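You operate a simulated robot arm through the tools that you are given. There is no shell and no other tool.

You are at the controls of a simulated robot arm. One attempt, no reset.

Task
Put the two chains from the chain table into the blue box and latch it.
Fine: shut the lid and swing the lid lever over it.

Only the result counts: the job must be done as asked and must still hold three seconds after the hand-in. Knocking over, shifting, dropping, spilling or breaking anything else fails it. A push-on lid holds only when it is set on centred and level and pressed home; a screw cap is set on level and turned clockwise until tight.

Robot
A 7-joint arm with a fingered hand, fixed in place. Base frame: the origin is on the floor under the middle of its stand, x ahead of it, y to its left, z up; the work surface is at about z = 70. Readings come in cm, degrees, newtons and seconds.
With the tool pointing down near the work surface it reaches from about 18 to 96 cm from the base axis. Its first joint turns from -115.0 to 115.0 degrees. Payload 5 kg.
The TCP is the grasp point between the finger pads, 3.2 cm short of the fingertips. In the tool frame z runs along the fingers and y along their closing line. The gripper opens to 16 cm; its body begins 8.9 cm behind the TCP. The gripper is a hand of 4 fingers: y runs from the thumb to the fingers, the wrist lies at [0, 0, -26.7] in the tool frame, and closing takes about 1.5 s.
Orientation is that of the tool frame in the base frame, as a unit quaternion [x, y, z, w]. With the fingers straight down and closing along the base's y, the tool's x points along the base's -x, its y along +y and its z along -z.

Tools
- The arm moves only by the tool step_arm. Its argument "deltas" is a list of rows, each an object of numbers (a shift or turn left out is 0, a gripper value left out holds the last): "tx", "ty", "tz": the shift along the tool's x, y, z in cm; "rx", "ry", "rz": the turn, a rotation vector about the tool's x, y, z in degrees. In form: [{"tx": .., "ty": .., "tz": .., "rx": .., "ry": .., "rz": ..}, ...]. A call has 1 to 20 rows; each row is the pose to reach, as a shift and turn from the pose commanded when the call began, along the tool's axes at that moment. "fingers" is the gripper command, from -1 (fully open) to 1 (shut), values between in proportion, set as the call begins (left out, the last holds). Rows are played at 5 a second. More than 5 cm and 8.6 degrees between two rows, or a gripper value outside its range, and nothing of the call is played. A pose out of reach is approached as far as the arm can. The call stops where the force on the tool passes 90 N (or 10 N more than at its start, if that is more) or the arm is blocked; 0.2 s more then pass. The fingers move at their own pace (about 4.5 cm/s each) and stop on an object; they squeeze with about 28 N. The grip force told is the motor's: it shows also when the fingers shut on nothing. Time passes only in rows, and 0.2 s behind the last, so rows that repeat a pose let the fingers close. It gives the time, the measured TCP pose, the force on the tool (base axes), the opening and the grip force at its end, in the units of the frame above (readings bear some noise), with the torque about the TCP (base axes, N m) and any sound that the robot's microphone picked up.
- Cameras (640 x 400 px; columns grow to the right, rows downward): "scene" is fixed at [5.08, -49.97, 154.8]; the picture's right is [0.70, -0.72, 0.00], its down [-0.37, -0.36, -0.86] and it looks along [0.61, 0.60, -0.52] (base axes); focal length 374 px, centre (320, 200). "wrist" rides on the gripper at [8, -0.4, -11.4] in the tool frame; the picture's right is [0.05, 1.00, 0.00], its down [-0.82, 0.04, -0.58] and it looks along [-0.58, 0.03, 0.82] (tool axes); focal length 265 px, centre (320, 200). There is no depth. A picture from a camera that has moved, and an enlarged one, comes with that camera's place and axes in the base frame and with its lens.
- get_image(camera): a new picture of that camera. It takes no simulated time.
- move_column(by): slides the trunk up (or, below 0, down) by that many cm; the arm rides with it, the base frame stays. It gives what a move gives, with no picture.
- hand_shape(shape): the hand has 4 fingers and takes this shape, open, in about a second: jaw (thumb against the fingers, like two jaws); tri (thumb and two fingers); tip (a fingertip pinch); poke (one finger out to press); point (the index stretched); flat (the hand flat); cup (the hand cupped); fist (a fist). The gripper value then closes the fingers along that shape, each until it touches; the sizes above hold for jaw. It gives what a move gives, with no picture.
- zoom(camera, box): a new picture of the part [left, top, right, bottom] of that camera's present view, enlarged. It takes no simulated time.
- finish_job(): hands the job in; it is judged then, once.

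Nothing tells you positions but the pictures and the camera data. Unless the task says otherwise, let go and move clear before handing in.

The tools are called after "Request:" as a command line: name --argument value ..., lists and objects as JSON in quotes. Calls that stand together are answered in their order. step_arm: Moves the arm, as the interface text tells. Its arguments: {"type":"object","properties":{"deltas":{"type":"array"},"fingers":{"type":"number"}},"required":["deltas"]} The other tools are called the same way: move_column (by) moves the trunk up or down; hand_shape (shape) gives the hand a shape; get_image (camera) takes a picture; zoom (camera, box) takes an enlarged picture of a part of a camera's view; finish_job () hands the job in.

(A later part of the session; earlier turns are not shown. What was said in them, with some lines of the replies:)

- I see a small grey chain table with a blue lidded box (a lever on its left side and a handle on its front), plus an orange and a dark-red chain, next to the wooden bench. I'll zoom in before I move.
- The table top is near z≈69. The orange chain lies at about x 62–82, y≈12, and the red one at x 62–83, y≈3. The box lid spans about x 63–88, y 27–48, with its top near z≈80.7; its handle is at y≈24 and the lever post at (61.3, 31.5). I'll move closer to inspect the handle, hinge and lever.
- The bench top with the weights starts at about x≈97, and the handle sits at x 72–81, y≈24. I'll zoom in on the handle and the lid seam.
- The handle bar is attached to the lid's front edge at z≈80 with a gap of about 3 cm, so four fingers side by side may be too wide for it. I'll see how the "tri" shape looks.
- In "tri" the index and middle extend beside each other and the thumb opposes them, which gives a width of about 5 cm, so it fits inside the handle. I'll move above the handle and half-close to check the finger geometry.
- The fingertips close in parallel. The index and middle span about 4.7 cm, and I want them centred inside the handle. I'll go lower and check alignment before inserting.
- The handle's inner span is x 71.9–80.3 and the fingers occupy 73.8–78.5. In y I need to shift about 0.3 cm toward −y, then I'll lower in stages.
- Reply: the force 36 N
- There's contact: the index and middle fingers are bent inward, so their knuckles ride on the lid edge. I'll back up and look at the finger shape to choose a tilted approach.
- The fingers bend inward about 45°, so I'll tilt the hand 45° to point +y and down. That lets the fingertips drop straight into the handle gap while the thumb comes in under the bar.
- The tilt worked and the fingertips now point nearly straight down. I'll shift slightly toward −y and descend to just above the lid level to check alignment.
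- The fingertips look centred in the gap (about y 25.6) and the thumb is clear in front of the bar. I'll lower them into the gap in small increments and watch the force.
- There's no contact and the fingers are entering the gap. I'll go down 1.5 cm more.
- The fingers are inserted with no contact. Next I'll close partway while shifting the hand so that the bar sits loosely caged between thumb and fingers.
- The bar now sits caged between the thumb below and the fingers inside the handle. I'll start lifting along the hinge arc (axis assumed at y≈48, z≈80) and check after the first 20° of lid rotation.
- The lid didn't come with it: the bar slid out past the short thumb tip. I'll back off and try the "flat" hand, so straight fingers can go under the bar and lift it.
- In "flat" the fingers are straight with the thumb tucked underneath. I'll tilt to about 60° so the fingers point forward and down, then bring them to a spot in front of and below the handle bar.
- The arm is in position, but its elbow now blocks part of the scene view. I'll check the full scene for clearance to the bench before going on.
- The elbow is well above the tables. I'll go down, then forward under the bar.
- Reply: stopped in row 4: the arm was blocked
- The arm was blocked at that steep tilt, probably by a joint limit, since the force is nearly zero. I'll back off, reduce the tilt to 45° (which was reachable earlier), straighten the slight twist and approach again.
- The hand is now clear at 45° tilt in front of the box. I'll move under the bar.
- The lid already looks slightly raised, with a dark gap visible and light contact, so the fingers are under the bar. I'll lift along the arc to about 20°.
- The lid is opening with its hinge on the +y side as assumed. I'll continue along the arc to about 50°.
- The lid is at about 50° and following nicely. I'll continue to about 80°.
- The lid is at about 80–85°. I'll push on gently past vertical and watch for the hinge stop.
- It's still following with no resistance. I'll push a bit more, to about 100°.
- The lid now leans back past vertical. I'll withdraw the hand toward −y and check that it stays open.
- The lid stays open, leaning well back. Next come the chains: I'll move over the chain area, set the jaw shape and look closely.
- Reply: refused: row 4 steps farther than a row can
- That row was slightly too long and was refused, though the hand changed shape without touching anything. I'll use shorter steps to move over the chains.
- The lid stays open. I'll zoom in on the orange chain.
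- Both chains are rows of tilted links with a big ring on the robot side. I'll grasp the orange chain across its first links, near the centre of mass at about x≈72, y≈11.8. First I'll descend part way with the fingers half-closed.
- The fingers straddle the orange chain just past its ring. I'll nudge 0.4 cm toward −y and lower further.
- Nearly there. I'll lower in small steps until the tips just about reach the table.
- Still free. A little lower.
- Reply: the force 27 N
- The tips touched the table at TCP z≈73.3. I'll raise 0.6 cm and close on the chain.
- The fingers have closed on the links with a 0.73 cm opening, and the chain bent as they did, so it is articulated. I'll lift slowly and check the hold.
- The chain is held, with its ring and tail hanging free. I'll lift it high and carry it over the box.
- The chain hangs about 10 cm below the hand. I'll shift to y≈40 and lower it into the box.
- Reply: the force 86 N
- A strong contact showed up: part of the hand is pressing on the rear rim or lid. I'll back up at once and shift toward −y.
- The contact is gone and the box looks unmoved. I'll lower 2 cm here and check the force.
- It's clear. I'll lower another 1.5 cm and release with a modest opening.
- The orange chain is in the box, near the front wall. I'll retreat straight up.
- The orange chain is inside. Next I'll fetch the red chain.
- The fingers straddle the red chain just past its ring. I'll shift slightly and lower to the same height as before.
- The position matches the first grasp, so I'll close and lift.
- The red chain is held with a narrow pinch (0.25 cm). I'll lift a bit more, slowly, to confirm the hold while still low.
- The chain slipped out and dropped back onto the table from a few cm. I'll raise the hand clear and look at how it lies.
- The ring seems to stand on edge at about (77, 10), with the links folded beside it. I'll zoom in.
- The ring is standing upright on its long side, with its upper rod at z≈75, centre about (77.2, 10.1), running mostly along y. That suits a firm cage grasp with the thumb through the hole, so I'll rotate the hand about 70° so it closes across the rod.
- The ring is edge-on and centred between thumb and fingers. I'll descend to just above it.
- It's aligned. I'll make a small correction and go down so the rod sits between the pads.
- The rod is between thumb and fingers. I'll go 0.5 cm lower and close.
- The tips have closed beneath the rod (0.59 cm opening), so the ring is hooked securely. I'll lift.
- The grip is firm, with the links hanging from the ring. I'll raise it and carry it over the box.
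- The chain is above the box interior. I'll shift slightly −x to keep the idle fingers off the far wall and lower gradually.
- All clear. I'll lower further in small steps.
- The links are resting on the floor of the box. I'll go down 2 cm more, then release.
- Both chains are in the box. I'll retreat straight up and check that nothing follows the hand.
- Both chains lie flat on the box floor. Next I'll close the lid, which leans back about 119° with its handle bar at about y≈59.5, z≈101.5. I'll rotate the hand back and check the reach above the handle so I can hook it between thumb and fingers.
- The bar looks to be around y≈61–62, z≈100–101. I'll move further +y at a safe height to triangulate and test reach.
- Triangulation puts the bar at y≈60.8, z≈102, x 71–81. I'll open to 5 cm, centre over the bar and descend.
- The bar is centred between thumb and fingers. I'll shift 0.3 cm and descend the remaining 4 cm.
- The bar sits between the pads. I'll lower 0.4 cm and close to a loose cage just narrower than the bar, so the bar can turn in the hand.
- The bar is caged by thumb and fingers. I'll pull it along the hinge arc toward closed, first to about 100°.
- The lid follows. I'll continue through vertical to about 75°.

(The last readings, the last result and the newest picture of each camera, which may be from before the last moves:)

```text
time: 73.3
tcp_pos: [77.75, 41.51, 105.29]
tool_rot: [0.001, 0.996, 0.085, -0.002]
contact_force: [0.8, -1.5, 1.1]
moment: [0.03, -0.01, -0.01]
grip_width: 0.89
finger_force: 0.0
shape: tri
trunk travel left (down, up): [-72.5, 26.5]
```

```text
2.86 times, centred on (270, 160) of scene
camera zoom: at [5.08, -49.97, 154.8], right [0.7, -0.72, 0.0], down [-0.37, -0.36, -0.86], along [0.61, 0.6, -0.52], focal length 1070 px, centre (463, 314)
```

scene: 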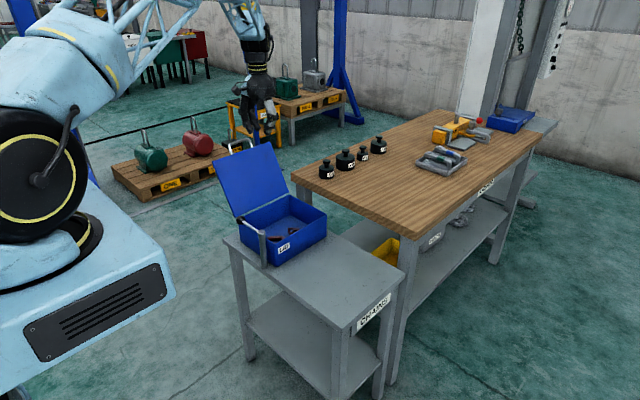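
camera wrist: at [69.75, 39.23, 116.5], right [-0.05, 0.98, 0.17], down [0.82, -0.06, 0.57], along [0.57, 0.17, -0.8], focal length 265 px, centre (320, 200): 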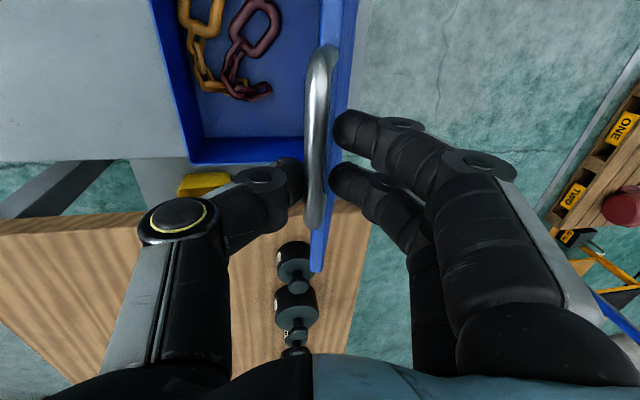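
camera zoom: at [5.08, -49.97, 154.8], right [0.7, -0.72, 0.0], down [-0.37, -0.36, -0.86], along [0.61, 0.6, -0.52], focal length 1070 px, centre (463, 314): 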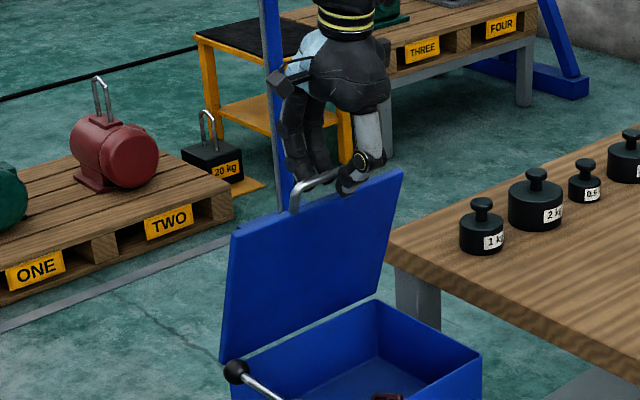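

The lid now rests on the thumb, so the descent is controlled. I'll lower to about 50°.

Request:
step_arm --deltas '[{"ty": -2.18, "tz": 0.3, "rx": -2.5}, {"ty": -4.33, "tz": 0.8, "rx": -5}, {"ty": -6.43, "tz": 1.48, "rx": -7.5}, {"ty": -8.46, "tz": 2.34, "rx": -10}, {"ty": -10.42, "tz": 3.38, "rx": -12.5}]'

Request:
get_image --camera "wrist"

Request:
zoom --camera "scene" --box '[220, 110, 340, 250]'

```text
time: 74.5
tcp_pos: [77.59, 31.87, 100.11]
tool_rot: [0.0, 0.981, 0.193, -0.003]
contact_force: [0.1, -1.5, -2.0]
moment: [0.01, 0.02, -0.03]
grip_width: 0.92
finger_force: 0.0
shape: tri
trunk travel left (down, up): [-72.5, 26.5]
```

```text
taken
camera wrist: at [69.63, 27.17, 110.61], right [-0.05, 0.92, 0.38], down [0.82, -0.18, 0.54], along [0.57, 0.34, -0.75], focal length 265 px, centre (320, 200)
```

wrist: 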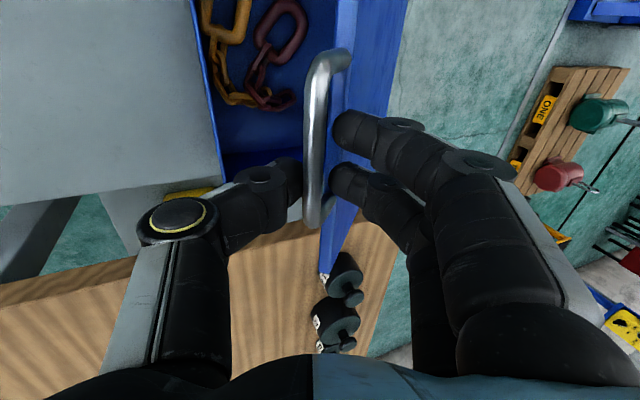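

```text
2.86 times, centred on (280, 180) of scene
camera zoom: at [5.08, -49.97, 154.8], right [0.7, -0.72, 0.0], down [-0.37, -0.36, -0.86], along [0.61, 0.6, -0.52], focal length 1070 px, centre (434, 257)
```

zoom: 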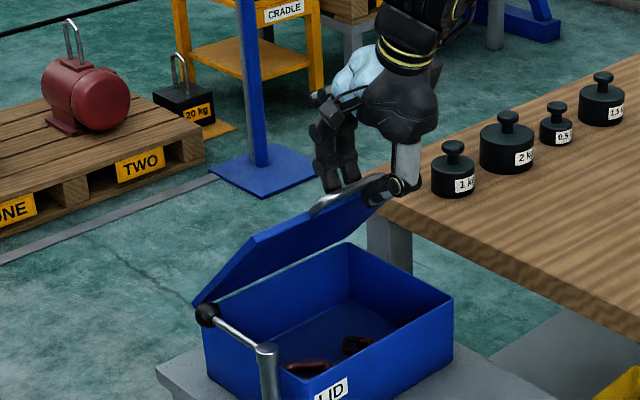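

The descent is going well. I'll continue to about 20°.

Request:
step_arm --deltas '[{"ty": -2.08, "tz": 0.76, "rx": -2.5}, {"ty": -4.07, "tz": 1.71, "rx": -5}, {"ty": -5.97, "tz": 2.82, "rx": -7.5}, {"ty": -7.79, "tz": 4.09, "rx": -10}, {"ty": -9.47, "tz": 5.51, "rx": -12.5}, {"ty": -11.02, "tz": 7.07, "rx": -15}]'

Request:
get_image --camera "wrist"

Request:
zoom --camera "scene" --box '[220, 130, 360, 270]'

```text
time: 75.9
tcp_pos: [77.76, 24.41, 89.44]
tool_rot: [0.001, 0.948, 0.319, -0.002]
contact_force: [-0.2, -0.3, -2.9]
moment: [0.0, 0.0, -0.01]
grip_width: 0.92
finger_force: 0.2
shape: tri
trunk travel left (down, up): [-72.5, 26.5]
```

```text
taken
camera wrist: at [69.71, 17.22, 98.34], right [-0.05, 0.79, 0.6], down [0.82, -0.31, 0.48], along [0.57, 0.52, -0.64], focal length 265 px, centre (320, 200)
```

wrist: 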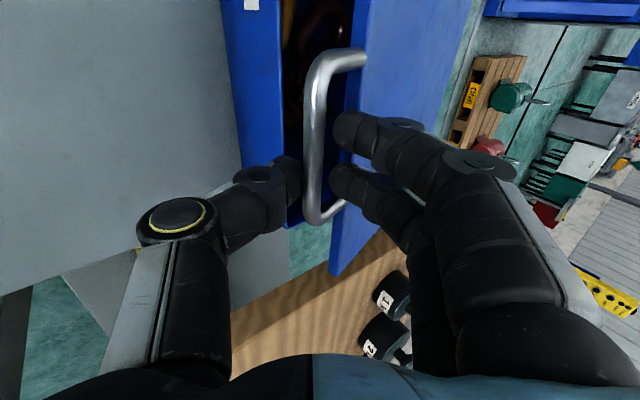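

```text
2.86 times, centred on (290, 200) of scene
camera zoom: at [5.08, -49.97, 154.8], right [0.7, -0.72, 0.0], down [-0.37, -0.36, -0.86], along [0.61, 0.6, -0.52], focal length 1070 px, centre (406, 200)
```

zoom: 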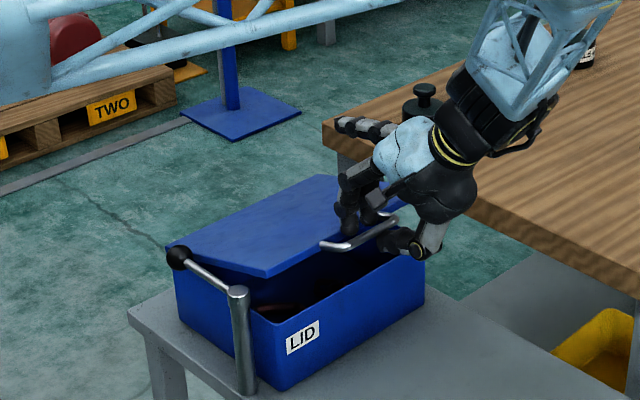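

Almost closed. I'll take the final segment down to fully shut.

Request:
step_arm --deltas '[{"ty": -0.9, "tz": 0.62, "rx": -1}, {"ty": -1.79, "tz": 1.27, "rx": -2}, {"ty": -3.48, "tz": 2.68, "rx": -4}, {"ty": -5.04, "tz": 4.22, "rx": -6}, {"ty": -6.44, "tz": 5.91, "rx": -8}]'

Request:
get_image --camera "wrist"

Request:
zoom --camera "scene" --box '[230, 160, 350, 270]'

```text
time: 77.1
tcp_pos: [77.73, 22.96, 80.84]
tool_rot: [0.002, 0.923, 0.384, -0.002]
contact_force: [-0.6, 0.5, 0.2]
moment: [0.02, 0.01, -0.01]
grip_width: 0.9
finger_force: 0.0
shape: tri
trunk travel left (down, up): [-72.5, 26.5]
```

```text
taken
camera wrist: at [69.69, 14.62, 88.71], right [-0.05, 0.7, 0.71], down [0.82, -0.38, 0.43], along [0.57, 0.6, -0.56], focal length 265 px, centre (320, 200)
```

wrist: 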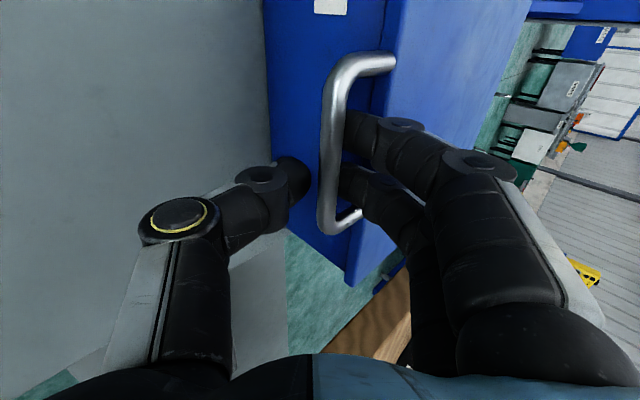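

```text
3.64 times, centred on (290, 215) of scene
camera zoom: at [5.08, -49.97, 154.8], right [0.7, -0.72, 0.0], down [-0.37, -0.36, -0.86], along [0.61, 0.6, -0.52], focal length 1362 px, centre (429, 146)
```

zoom: 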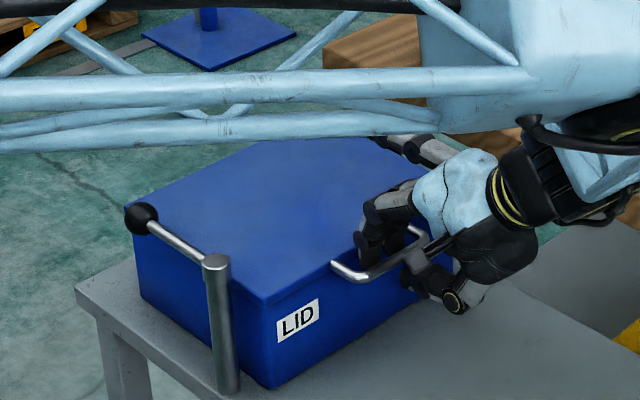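

The lid is shut. I'll release by opening while dropping the hand back, so the fingers stay in the gap and the thumb leaves the bar, and then go straight up.

Request:
step_arm --deltas '[{"ty": -0.85}, {"ty": -1.84}, {"ty": -1.84}]' --fingers 0.45

Request:
get_image --camera "wrist"

Request:
zoom --camera "scene" --box '[270, 180, 350, 260]'

```text
time: 77.9
tcp_pos: [77.49, 21.59, 79.59]
tool_rot: [0.0, 0.923, 0.385, -0.003]
contact_force: [0.0, -1.1, 0.1]
moment: [-0.02, 0.02, -0.03]
grip_width: 4.34
finger_force: 0.1
shape: tri
trunk travel left (down, up): [-72.5, 26.5]
```

```text
taken
camera wrist: at [69.51, 13.25, 87.39], right [-0.05, 0.7, 0.71], down [0.82, -0.38, 0.43], along [0.57, 0.6, -0.56], focal length 265 px, centre (320, 200)
```

wrist: 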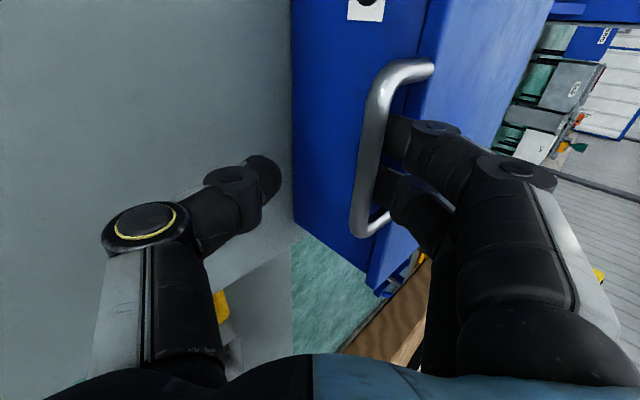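

```text
5.00 times, centred on (310, 220) of scene
camera zoom: at [5.08, -49.97, 154.8], right [0.7, -0.72, 0.0], down [-0.37, -0.36, -0.86], along [0.61, 0.6, -0.52], focal length 1872 px, centre (370, 100)
```

zoom: 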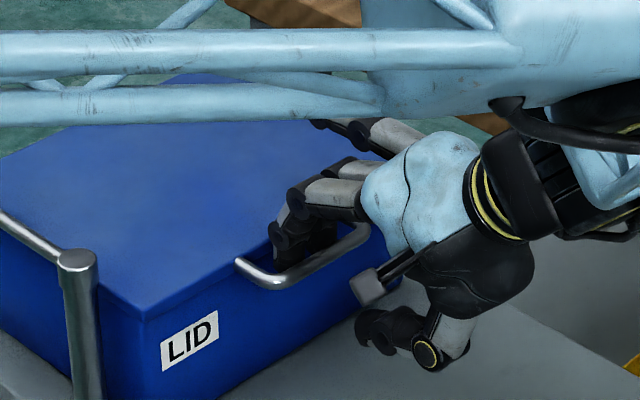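

This is exactly the earlier insertion pose. I'll go straight up, out of the handle.

Request:
step_arm --deltas '[{"ty": 0.7, "tz": -0.7}, {"ty": 1.4, "tz": -1.4}, {"ty": 2.5, "tz": -2.5}, {"ty": 4.5, "tz": -4.5}, {"ty": 7, "tz": -7}]'

Request:
get_image --camera "wrist"

Request:
zoom --camera "scene" --box '[230, 160, 350, 270]'

```text
time: 79.1
tcp_pos: [77.56, 21.37, 89.54]
tool_rot: [0.001, 0.923, 0.385, -0.004]
contact_force: [-1.2, 0.6, 0.1]
moment: [0.0, 0.0, -0.04]
grip_width: 4.35
finger_force: 0.0
shape: tri
trunk travel left (down, up): [-72.5, 26.5]
```

```text
taken
camera wrist: at [69.5, 13.08, 97.27], right [-0.05, 0.7, 0.71], down [0.82, -0.38, 0.43], along [0.57, 0.6, -0.56], focal length 265 px, centre (320, 200)
```

wrist: 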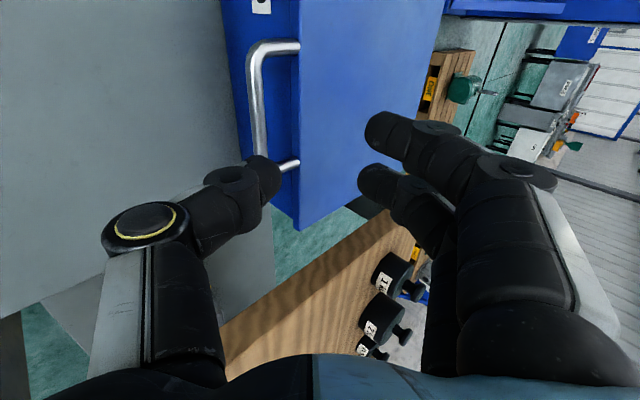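

```text
3.64 times, centred on (290, 215) of scene
camera zoom: at [5.08, -49.97, 154.8], right [0.7, -0.72, 0.0], down [-0.37, -0.36, -0.86], along [0.61, 0.6, -0.52], focal length 1362 px, centre (429, 146)
```

zoom: 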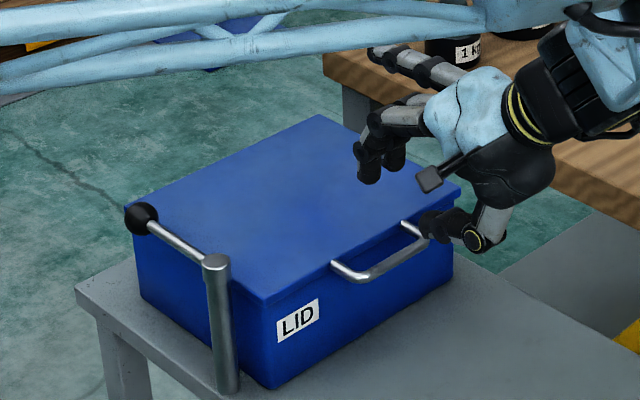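

The lid is shut and stays so. Next is the lever: its post is at about (61.3, 31.5) and its arm points +y to the knob at about (61.3, 43, 83). It must swing clockwise to lie over the lid. I'll bring the hand upright above this area and form a poking finger.

Request:
step_arm --deltas '[{"ty": 2, "tz": -2, "rx": 5}, {"ty": 5, "tz": -3.5, "rx": 12, "tx": 1}, {"ty": 8.5, "tz": -3.5, "rx": 19, "tx": 3}, {"ty": 12, "tz": -3, "rx": 26, "tx": 5}, {"ty": 15.5, "tz": -2, "rx": 33, "tx": 7.5}, {"ty": 18.5, "tz": -1.2, "rx": 39, "tx": 9.5}, {"ty": 21.3, "tz": -0.6, "rx": 45, "tx": 11.5}]'

Request:
hand_shape --shape "poke"

Request:
get_image --camera "wrist"

Request:
zoom --camera "scene" --box '[200, 100, 360, 270]'

```text
time: 80.7
tcp_pos: [66.13, 36.1, 105.2]
tool_rot: [0.0, 1.0, 0.0, -0.003]
contact_force: [0.1, 0.3, 0.3]
moment: [-0.06, -0.03, 0.01]
grip_width: 4.39
finger_force: 0.1
shape: tri
trunk travel left (down, up): [-72.5, 26.5]
```

```text
time: 81.6
tcp_pos: [66.18, 36.07, 105.13]
tool_rot: [-0.001, 1.0, 0.002, -0.003]
contact_force: [-1.3, 0.0, 0.8]
moment: [0.01, -0.02, 0.0]
grip_width: 0.0
finger_force: 0.1
shape: poke
trunk travel left (down, up): [-72.5, 26.5]
```

```text
taken
camera wrist: at [58.23, 35.62, 116.54], right [-0.05, 1.0, 0.0], down [0.82, 0.04, 0.57], along [0.57, 0.03, -0.82], focal length 265 px, centre (320, 200)
```

wrist: 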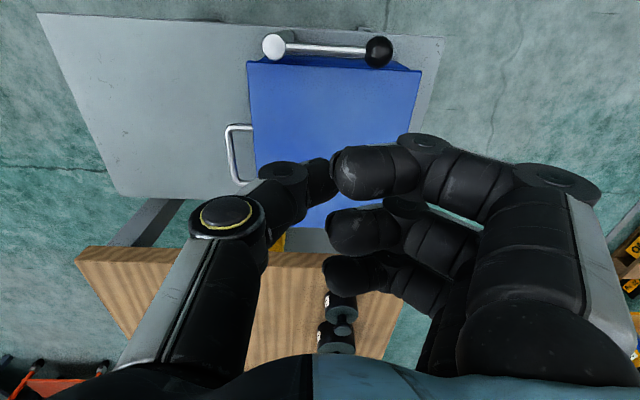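

```text
2.35 times, centred on (280, 185) of scene
camera zoom: at [5.08, -49.97, 154.8], right [0.7, -0.72, 0.0], down [-0.37, -0.36, -0.86], along [0.61, 0.6, -0.52], focal length 881 px, centre (414, 235)
```

zoom: 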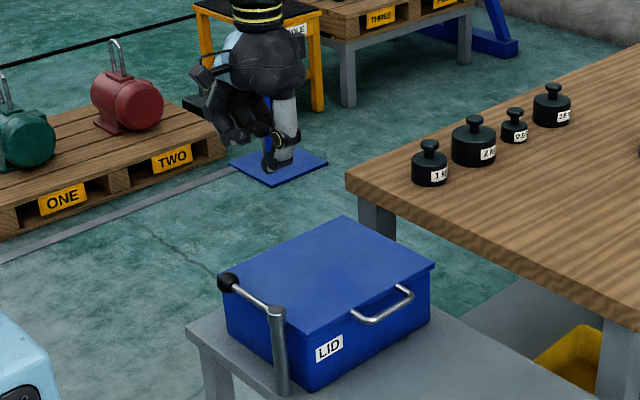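

In "poke" the fingers are curled and none is clearly straight. I'll check "point", which stretches the index.

Request:
hand_shape --shape "point"

Request:
get_image --camera "wrist"

Request:
zoom --camera "scene" --box '[200, 100, 360, 270]'

```text
time: 82.5
tcp_pos: [66.24, 35.96, 105.07]
tool_rot: [0.0, 1.0, 0.001, -0.003]
contact_force: [-0.1, 0.1, -1.2]
moment: [0.01, 0.0, 0.03]
grip_width: 15.23
finger_force: 0.0
shape: point
trunk travel left (down, up): [-72.5, 26.5]
```

```text
taken
camera wrist: at [58.23, 35.62, 116.53], right [-0.05, 1.0, 0.0], down [0.82, 0.04, 0.57], along [0.57, 0.03, -0.82], focal length 265 px, centre (320, 200)
```

wrist: 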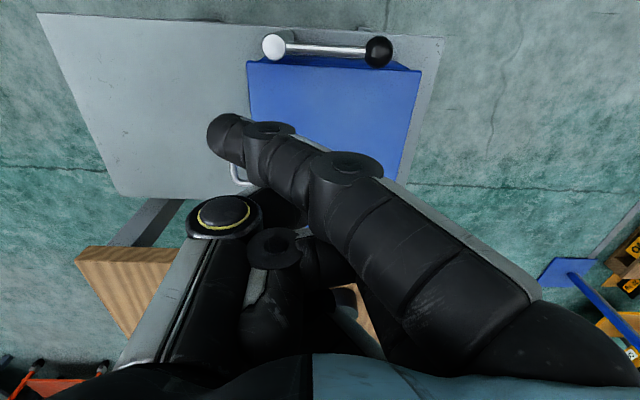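

```text
2.35 times, centred on (280, 185) of scene
camera zoom: at [5.08, -49.97, 154.8], right [0.7, -0.72, 0.0], down [-0.37, -0.36, -0.86], along [0.61, 0.6, -0.52], focal length 881 px, centre (414, 235)
```

zoom: 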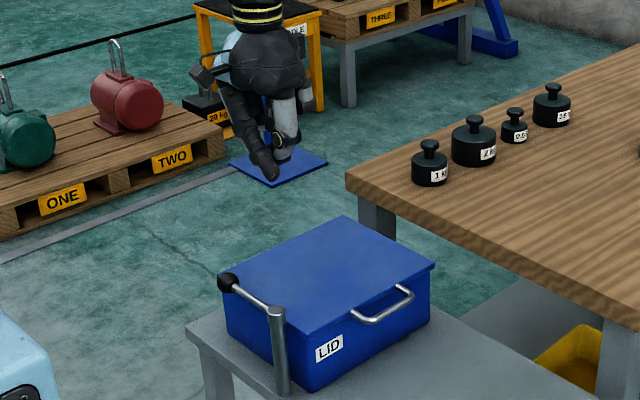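

"Point" gives a straight index whose tip is at about tool (2.9, −4.6, 1.4). I'll bring it behind the lever arm on its −x side, first staying high to verify.

Request:
step_arm --deltas '[{"tx": 2.4, "ty": 2.4, "tz": 3}, {"tx": 4.8, "ty": 4.8, "tz": 6}, {"tx": 7, "ty": 7.1, "tz": 9}, {"tx": 7, "ty": 7.1, "tz": 12}]'

Request:
get_image --camera "wrist"

Request:
zoom --camera "scene" --box '[200, 130, 320, 270]'

```text
time: 83.5
tcp_pos: [59.42, 43.28, 92.76]
tool_rot: [0.0, 1.0, 0.002, -0.003]
contact_force: [-0.4, -0.2, 0.9]
moment: [0.03, 0.05, -0.04]
grip_width: 15.23
finger_force: 0.1
shape: point
trunk travel left (down, up): [-72.5, 26.5]
```

```text
taken
camera wrist: at [51.35, 42.81, 104.34], right [-0.05, 1.0, 0.0], down [0.82, 0.04, 0.57], along [0.57, 0.03, -0.82], focal length 265 px, centre (320, 200)
```

wrist: 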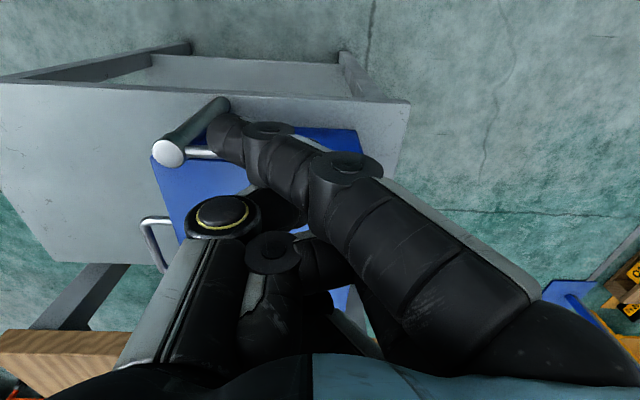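

```text
2.86 times, centred on (260, 200) of scene
camera zoom: at [5.08, -49.97, 154.8], right [0.7, -0.72, 0.0], down [-0.37, -0.36, -0.86], along [0.61, 0.6, -0.52], focal length 1070 px, centre (491, 200)
```

zoom: 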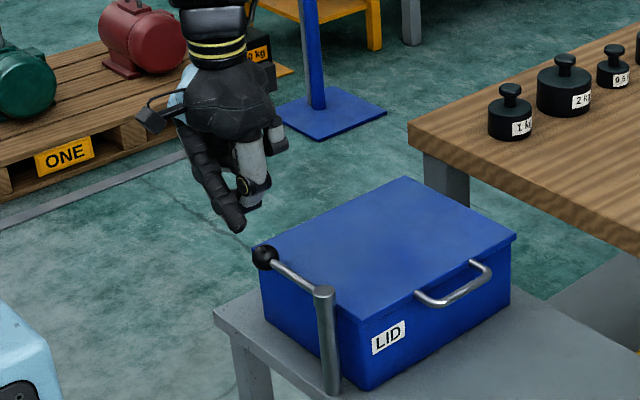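

The tip is on the −x side of the arm with about 2 cm clearance. I'll descend to near the arm height.

Request:
step_arm --deltas '[{"tz": 3}, {"tz": 6}, {"tz": 7}]'

Request:
get_image --camera "wrist"

Request:
zoom --camera "scene" --box '[220, 170, 310, 270]'

```text
time: 84.3
tcp_pos: [59.13, 43.2, 86.03]
tool_rot: [0.0, 1.0, 0.002, -0.003]
contact_force: [0.3, 0.8, 0.3]
moment: [-0.02, 0.02, -0.01]
grip_width: 15.23
finger_force: 0.0
shape: point
trunk travel left (down, up): [-72.5, 26.5]
```

```text
taken
camera wrist: at [51.13, 42.74, 97.5], right [-0.05, 1.0, 0.0], down [0.82, 0.04, 0.57], along [0.57, 0.03, -0.82], focal length 265 px, centre (320, 200)
```

wrist: 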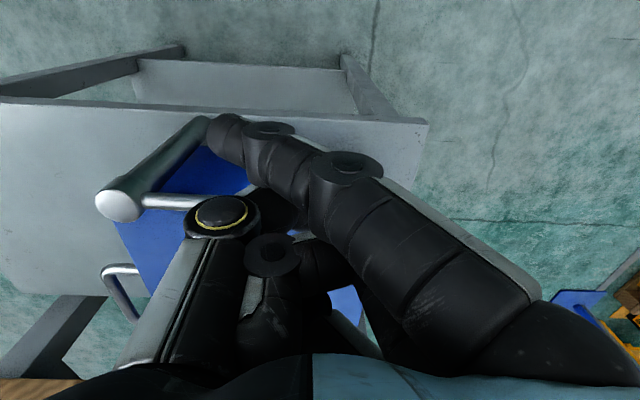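

```text
4.00 times, centred on (265, 220) of scene
camera zoom: at [5.08, -49.97, 154.8], right [0.7, -0.72, 0.0], down [-0.37, -0.36, -0.86], along [0.61, 0.6, -0.52], focal length 1498 px, centre (540, 120)
```

zoom: 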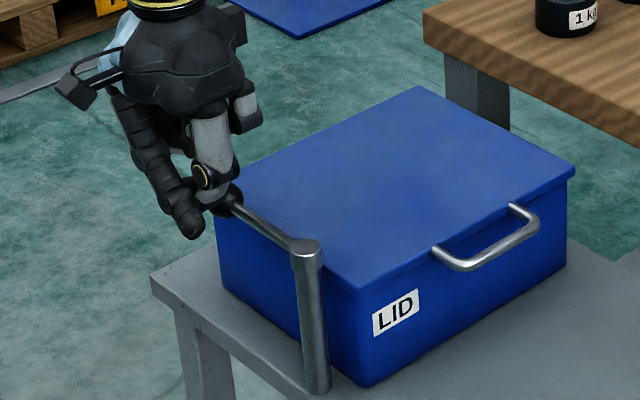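

No contact yet. I'll lower the last 1.6 cm to bring the fingertip level with the arm.

Request:
step_arm --deltas '[{"tz": 0.8}, {"tz": 1.6}]'

Request:
zoom --camera "scene" --box '[230, 180, 300, 260]'

Request:
get_image --camera "wrist"

```text
time: 84.9
tcp_pos: [59.12, 43.19, 84.47]
tool_rot: [0.001, 1.0, 0.001, -0.003]
contact_force: [-0.3, -0.3, -0.2]
moment: [0.02, 0.03, -0.02]
grip_width: 15.24
finger_force: 0.0
shape: point
trunk travel left (down, up): [-72.5, 26.5]
```

```text
5.00 times, centred on (265, 220) of scene
camera zoom: at [5.08, -49.97, 154.8], right [0.7, -0.72, 0.0], down [-0.37, -0.36, -0.86], along [0.61, 0.6, -0.52], focal length 1872 px, centre (595, 100)
```

zoom: 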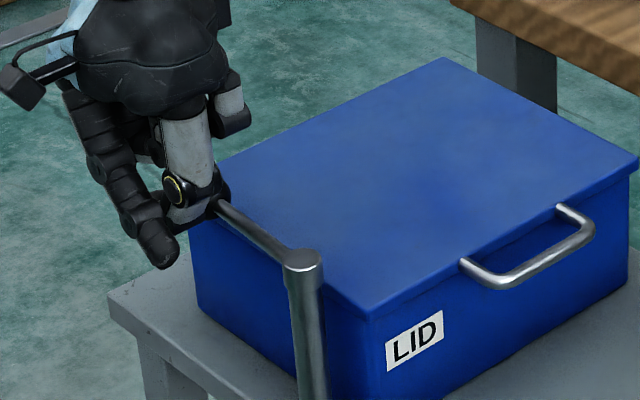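

```text
taken
camera wrist: at [51.15, 42.78, 95.92], right [-0.05, 1.0, 0.0], down [0.82, 0.04, 0.57], along [0.57, 0.03, -0.82], focal length 265 px, centre (320, 200)
```

wrist: 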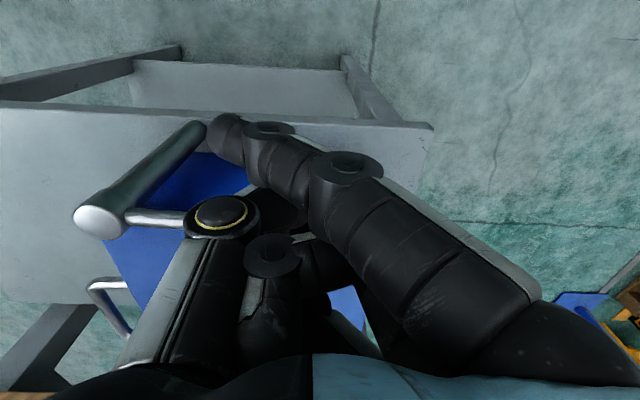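

The fingertip is beside the arm. I'll push +x gently until it touches the arm.

Request:
step_arm --deltas '[{"tx": -1.2}, {"tx": -2.4}, {"tx": -3.6}]'

Request:
zoom --camera "scene" --box '[230, 180, 300, 260]'

Request:
get_image --camera "wrist"

```text
time: 85.7
tcp_pos: [62.84, 43.19, 84.35]
tool_rot: [0.0, 1.0, 0.001, -0.003]
contact_force: [-0.4, 0.1, -1.0]
moment: [-0.02, 0.03, -0.01]
grip_width: 15.23
finger_force: 0.1
shape: point
trunk travel left (down, up): [-72.5, 26.5]
```

```text
5.00 times, centred on (265, 220) of scene
camera zoom: at [5.08, -49.97, 154.8], right [0.7, -0.72, 0.0], down [-0.37, -0.36, -0.86], along [0.61, 0.6, -0.52], focal length 1872 px, centre (595, 100)
```

zoom: 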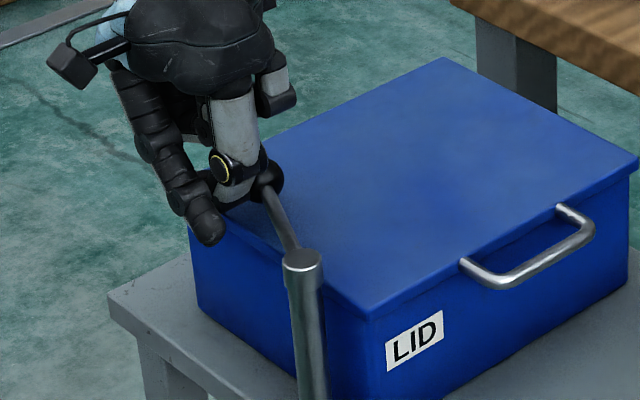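

```text
taken
camera wrist: at [54.81, 42.8, 95.84], right [-0.05, 1.0, 0.0], down [0.82, 0.04, 0.57], along [0.57, 0.03, -0.82], focal length 265 px, centre (320, 200)
```

wrist: 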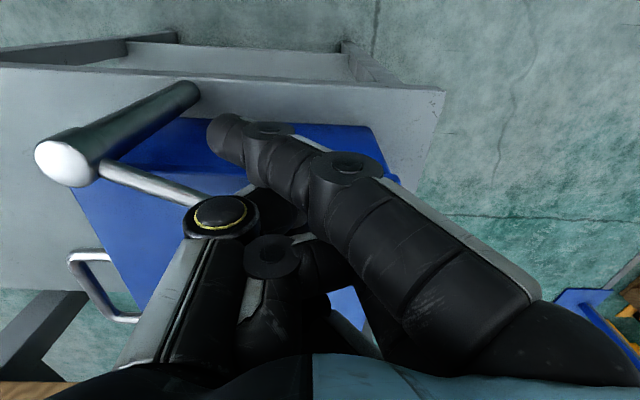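

The lever has already swung about 25–30° with almost no force; the hand is pushing the knob. I'll continue along the arc.

Request:
step_arm --deltas '[{"tx": -1, "ty": -0.5}, {"tx": -2, "ty": -1.05}, {"tx": -3, "ty": -1.6}]'

Request:
zoom --camera "scene" --box '[230, 180, 310, 260]'

Request:
get_image --camera "wrist"

```text
time: 86.5
tcp_pos: [65.7, 41.45, 84.35]
tool_rot: [-0.001, 1.0, 0.002, -0.002]
contact_force: [0.0, -0.6, -0.3]
moment: [-0.01, 0.0, 0.01]
grip_width: 15.21
finger_force: 0.2
shape: point
trunk travel left (down, up): [-72.5, 26.5]
```

```text
5.00 times, centred on (270, 220) of scene
camera zoom: at [5.08, -49.97, 154.8], right [0.7, -0.72, 0.0], down [-0.37, -0.36, -0.86], along [0.61, 0.6, -0.52], focal length 1872 px, centre (570, 100)
```

zoom: 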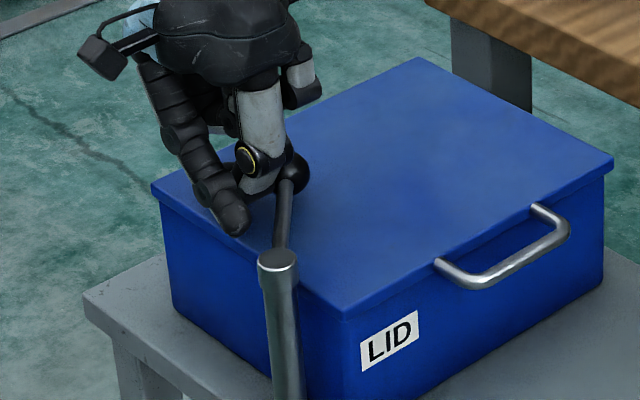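

```text
taken
camera wrist: at [57.73, 41.17, 95.88], right [-0.05, 1.0, 0.0], down [0.82, 0.04, 0.57], along [0.57, 0.03, -0.82], focal length 265 px, centre (320, 200)
```

wrist: 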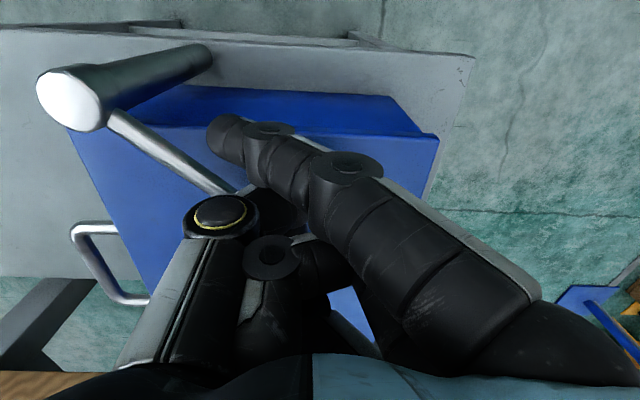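

The lever is at about 45°. I'll continue around toward lying across the lid.

Request:
step_arm --deltas '[{"tx": -1.2, "ty": -0.9}, {"tx": -2.4, "ty": -1.9}, {"tx": -3.8, "ty": -3.2}]'

Request:
zoom --camera "scene" --box '[230, 180, 310, 260]'

Request:
get_image --camera "wrist"

```text
time: 87.3
tcp_pos: [69.3, 38.39, 84.37]
tool_rot: [0.0, 1.0, 0.002, -0.003]
contact_force: [-0.1, 0.0, 0.6]
moment: [0.0, -0.01, 0.0]
grip_width: 15.26
finger_force: 0.0
shape: point
trunk travel left (down, up): [-72.5, 26.5]
```

```text
5.00 times, centred on (270, 220) of scene
camera zoom: at [5.08, -49.97, 154.8], right [0.7, -0.72, 0.0], down [-0.37, -0.36, -0.86], along [0.61, 0.6, -0.52], focal length 1872 px, centre (570, 100)
```

zoom: 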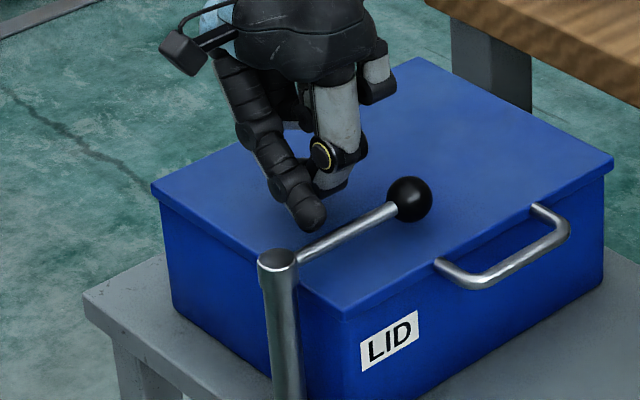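

```text
taken
camera wrist: at [61.49, 37.96, 95.96], right [-0.05, 1.0, 0.0], down [0.82, 0.04, 0.57], along [0.57, 0.03, -0.82], focal length 265 px, centre (320, 200)
```

wrist: 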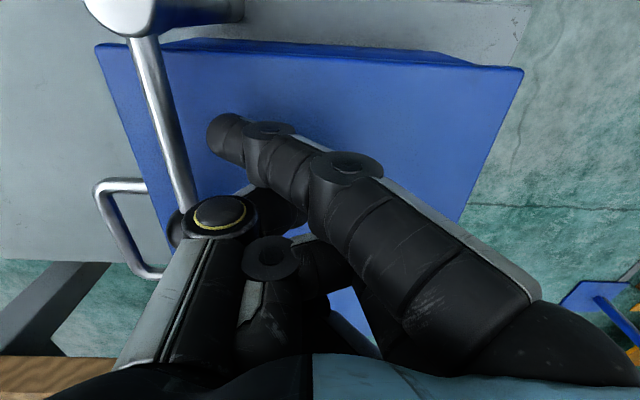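

The lever now lies across the lid, pointing about +x (ψ≈95°). I'll wait briefly to see whether it is at rest.

Request:
step_arm --deltas '[{"tz": 0}, {"tz": 0}, {"tz": 0}]'

Request:
zoom --camera "scene" --box '[230, 180, 310, 260]'

```text
time: 88.1
tcp_pos: [69.39, 38.46, 84.47]
tool_rot: [0.0, 1.0, 0.002, -0.003]
contact_force: [0.3, -0.2, -0.5]
moment: [0.05, 0.01, 0.0]
grip_width: 15.24
finger_force: 0.1
shape: point
trunk travel left (down, up): [-72.5, 26.5]
```

```text
5.00 times, centred on (270, 220) of scene
camera zoom: at [5.08, -49.97, 154.8], right [0.7, -0.72, 0.0], down [-0.37, -0.36, -0.86], along [0.61, 0.6, -0.52], focal length 1872 px, centre (570, 100)
```

zoom: 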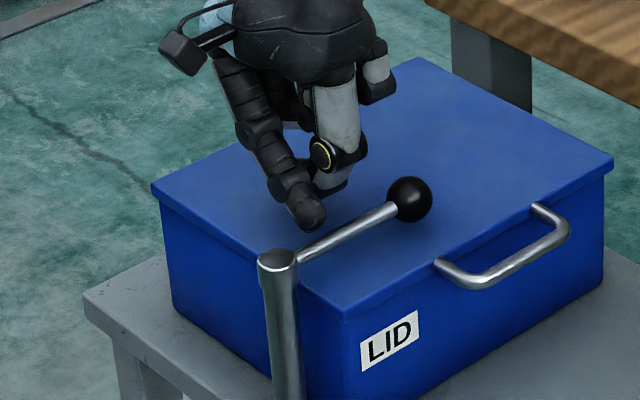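

It's at rest. I'll nudge it very gently with the index to feel whether it is at its stop.

Request:
step_arm --deltas '[{"tx": -0.5, "ty": -0.8}, {"tx": -1.0, "ty": -1.6}, {"tx": -1.0, "ty": -1.9}]'

Request:
zoom --camera "scene" --box '[230, 180, 310, 260]'

Request:
zoom --camera "wrist" --box '[60, 0, 320, 260]'

```text
time: 88.9
tcp_pos: [70.57, 36.6, 84.48]
tool_rot: [-0.001, 1.0, 0.001, -0.003]
contact_force: [-0.6, 2.7, 1.8]
moment: [-0.08, 0.02, -0.13]
grip_width: 0.01
finger_force: 0.1
shape: point
trunk travel left (down, up): [-72.5, 26.5]
```

```text
5.00 times, centred on (270, 220) of scene
camera zoom: at [5.08, -49.97, 154.8], right [0.7, -0.72, 0.0], down [-0.37, -0.36, -0.86], along [0.61, 0.6, -0.52], focal length 1872 px, centre (570, 100)
```

zoom: 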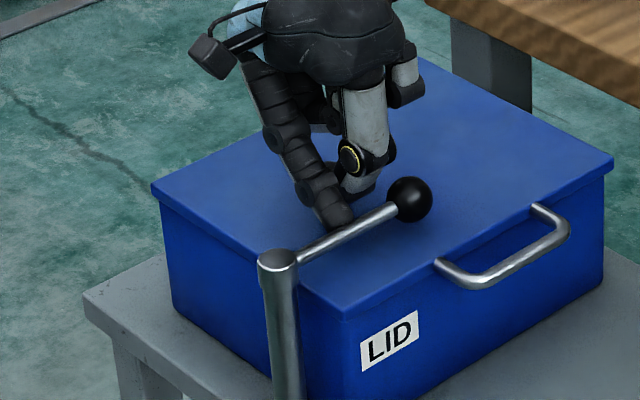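

```text
1.54 times, centred on (190, 130) of wrist
camera zoom: at [62.5, 36.28, 95.97], right [-0.05, 1.0, 0.0], down [0.82, 0.04, 0.57], along [0.57, 0.03, -0.82], focal length 408 px, centre (520, 308)
```

zoom: 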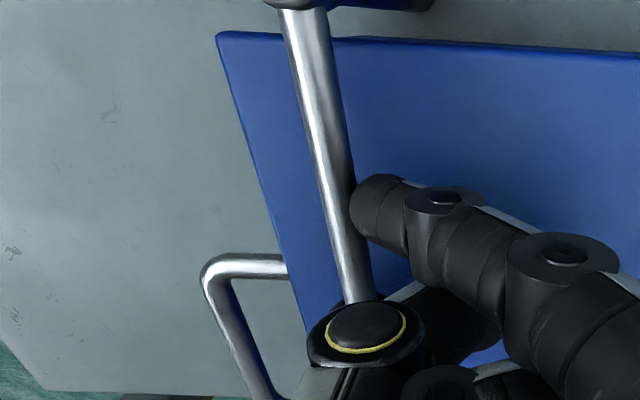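

The fingertip touches the arm (about 3 N) and the lever hasn't moved. One more small nudge should confirm it is at the stop.

Request:
step_arm --deltas '[{"ty": -0.15}, {"ty": -0.3}]'

Request:
zoom --camera "scene" --box '[230, 180, 310, 260]'

```text
time: 89.5
tcp_pos: [70.49, 36.5, 84.52]
tool_rot: [0.0, 1.0, 0.001, -0.003]
contact_force: [-0.8, 8.6, 5.8]
moment: [-0.23, 0.18, -0.29]
grip_width: 0.0
finger_force: 0.0
shape: point
trunk travel left (down, up): [-72.5, 26.5]
```

```text
5.00 times, centred on (270, 220) of scene
camera zoom: at [5.08, -49.97, 154.8], right [0.7, -0.72, 0.0], down [-0.37, -0.36, -0.86], along [0.61, 0.6, -0.52], focal length 1872 px, centre (570, 100)
```

zoom: 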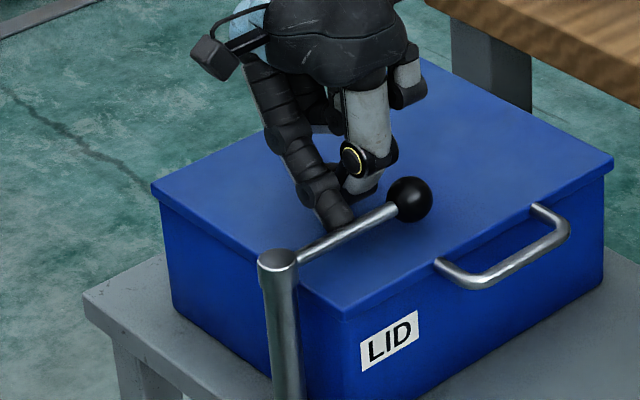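

The force rises with no motion, so the lever is at its stop across the lid. I'll back the finger off toward +y and rise clear.

Request:
step_arm --deltas '[{"ty": 0.8}, {"ty": 2.2}, {"ty": 3, "tz": -2}, {"ty": 3, "tz": -6}, {"ty": 3, "tz": -10}, {"ty": 3, "tz": -14}, {"ty": 3, "tz": -18}, {"ty": 0, "tz": -21}, {"ty": -4, "tz": -22}, {"ty": -8, "tz": -22}, {"ty": -12, "tz": -22}, {"ty": -16, "tz": -22}]'

Request:
get_image --camera "scene"

Request:
get_image --camera "wrist"

Request:
zoom --camera "scene" --box '[215, 170, 415, 330]'

```text
time: 92.1
tcp_pos: [70.87, 20.26, 106.34]
tool_rot: [-0.001, 1.0, 0.001, -0.003]
contact_force: [-0.6, -0.1, 0.4]
moment: [0.03, -0.02, 0.05]
grip_width: 0.0
finger_force: 0.0
shape: point
trunk travel left (down, up): [-72.5, 26.5]
```

```text
taken
```

scene: 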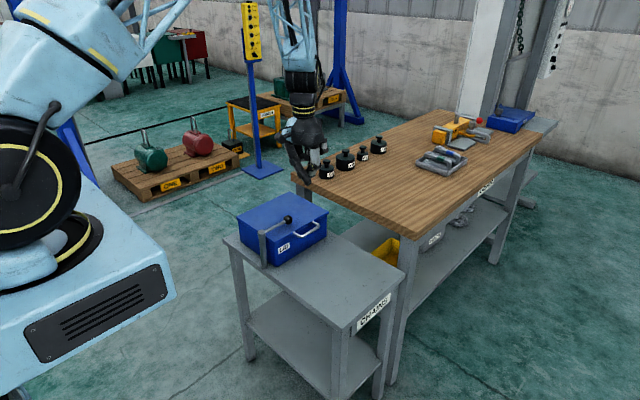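

```text
taken
camera wrist: at [62.81, 19.91, 117.83], right [-0.05, 1.0, 0.0], down [0.82, 0.04, 0.57], along [0.57, 0.03, -0.82], focal length 265 px, centre (320, 200)
```

wrist: 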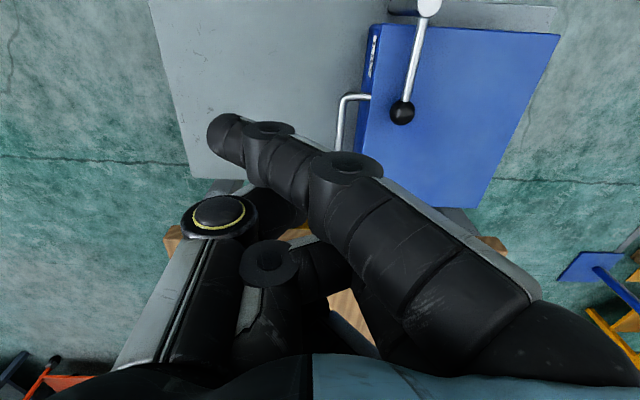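

```text
2.50 times, centred on (315, 250) of scene
camera zoom: at [5.08, -49.97, 154.8], right [0.7, -0.72, 0.0], down [-0.37, -0.36, -0.86], along [0.61, 0.6, -0.52], focal length 936 px, centre (332, 75)
```

zoom: 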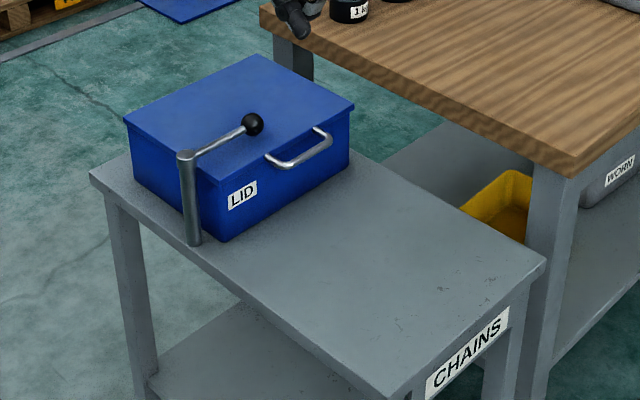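

The lid is shut, the lever lies across it at its stop, both chains are inside, the chain table is clear and nothing else has moved. The hand is clear, so I'm handing in.

Request:
finish_job

```text
The job is handed in.
```

I put both chains in the blue box, shut the lid and swung the lever across it to its stop. I then moved the hand clear and handed the job in. I haven't been told how it was judged.

- **Red chain:** it slipped out of the first grasp and fell a few centimetres back onto the chain table. I picked it up again by its ring and placed it in the box.
- **Box contact:** while I was lowering the orange chain, the hand pressed hard on the box, probably the rear rim, at about 85 N. I backed off at once, and in the pictures the box had not moved.
- **Lever:** a light push at the end met rising resistance with no movement, so I took it to be fully over.

In the last pictures the lid was shut, the lever lay over it and the chain table was clear. I saw nothing else knocked or moved.
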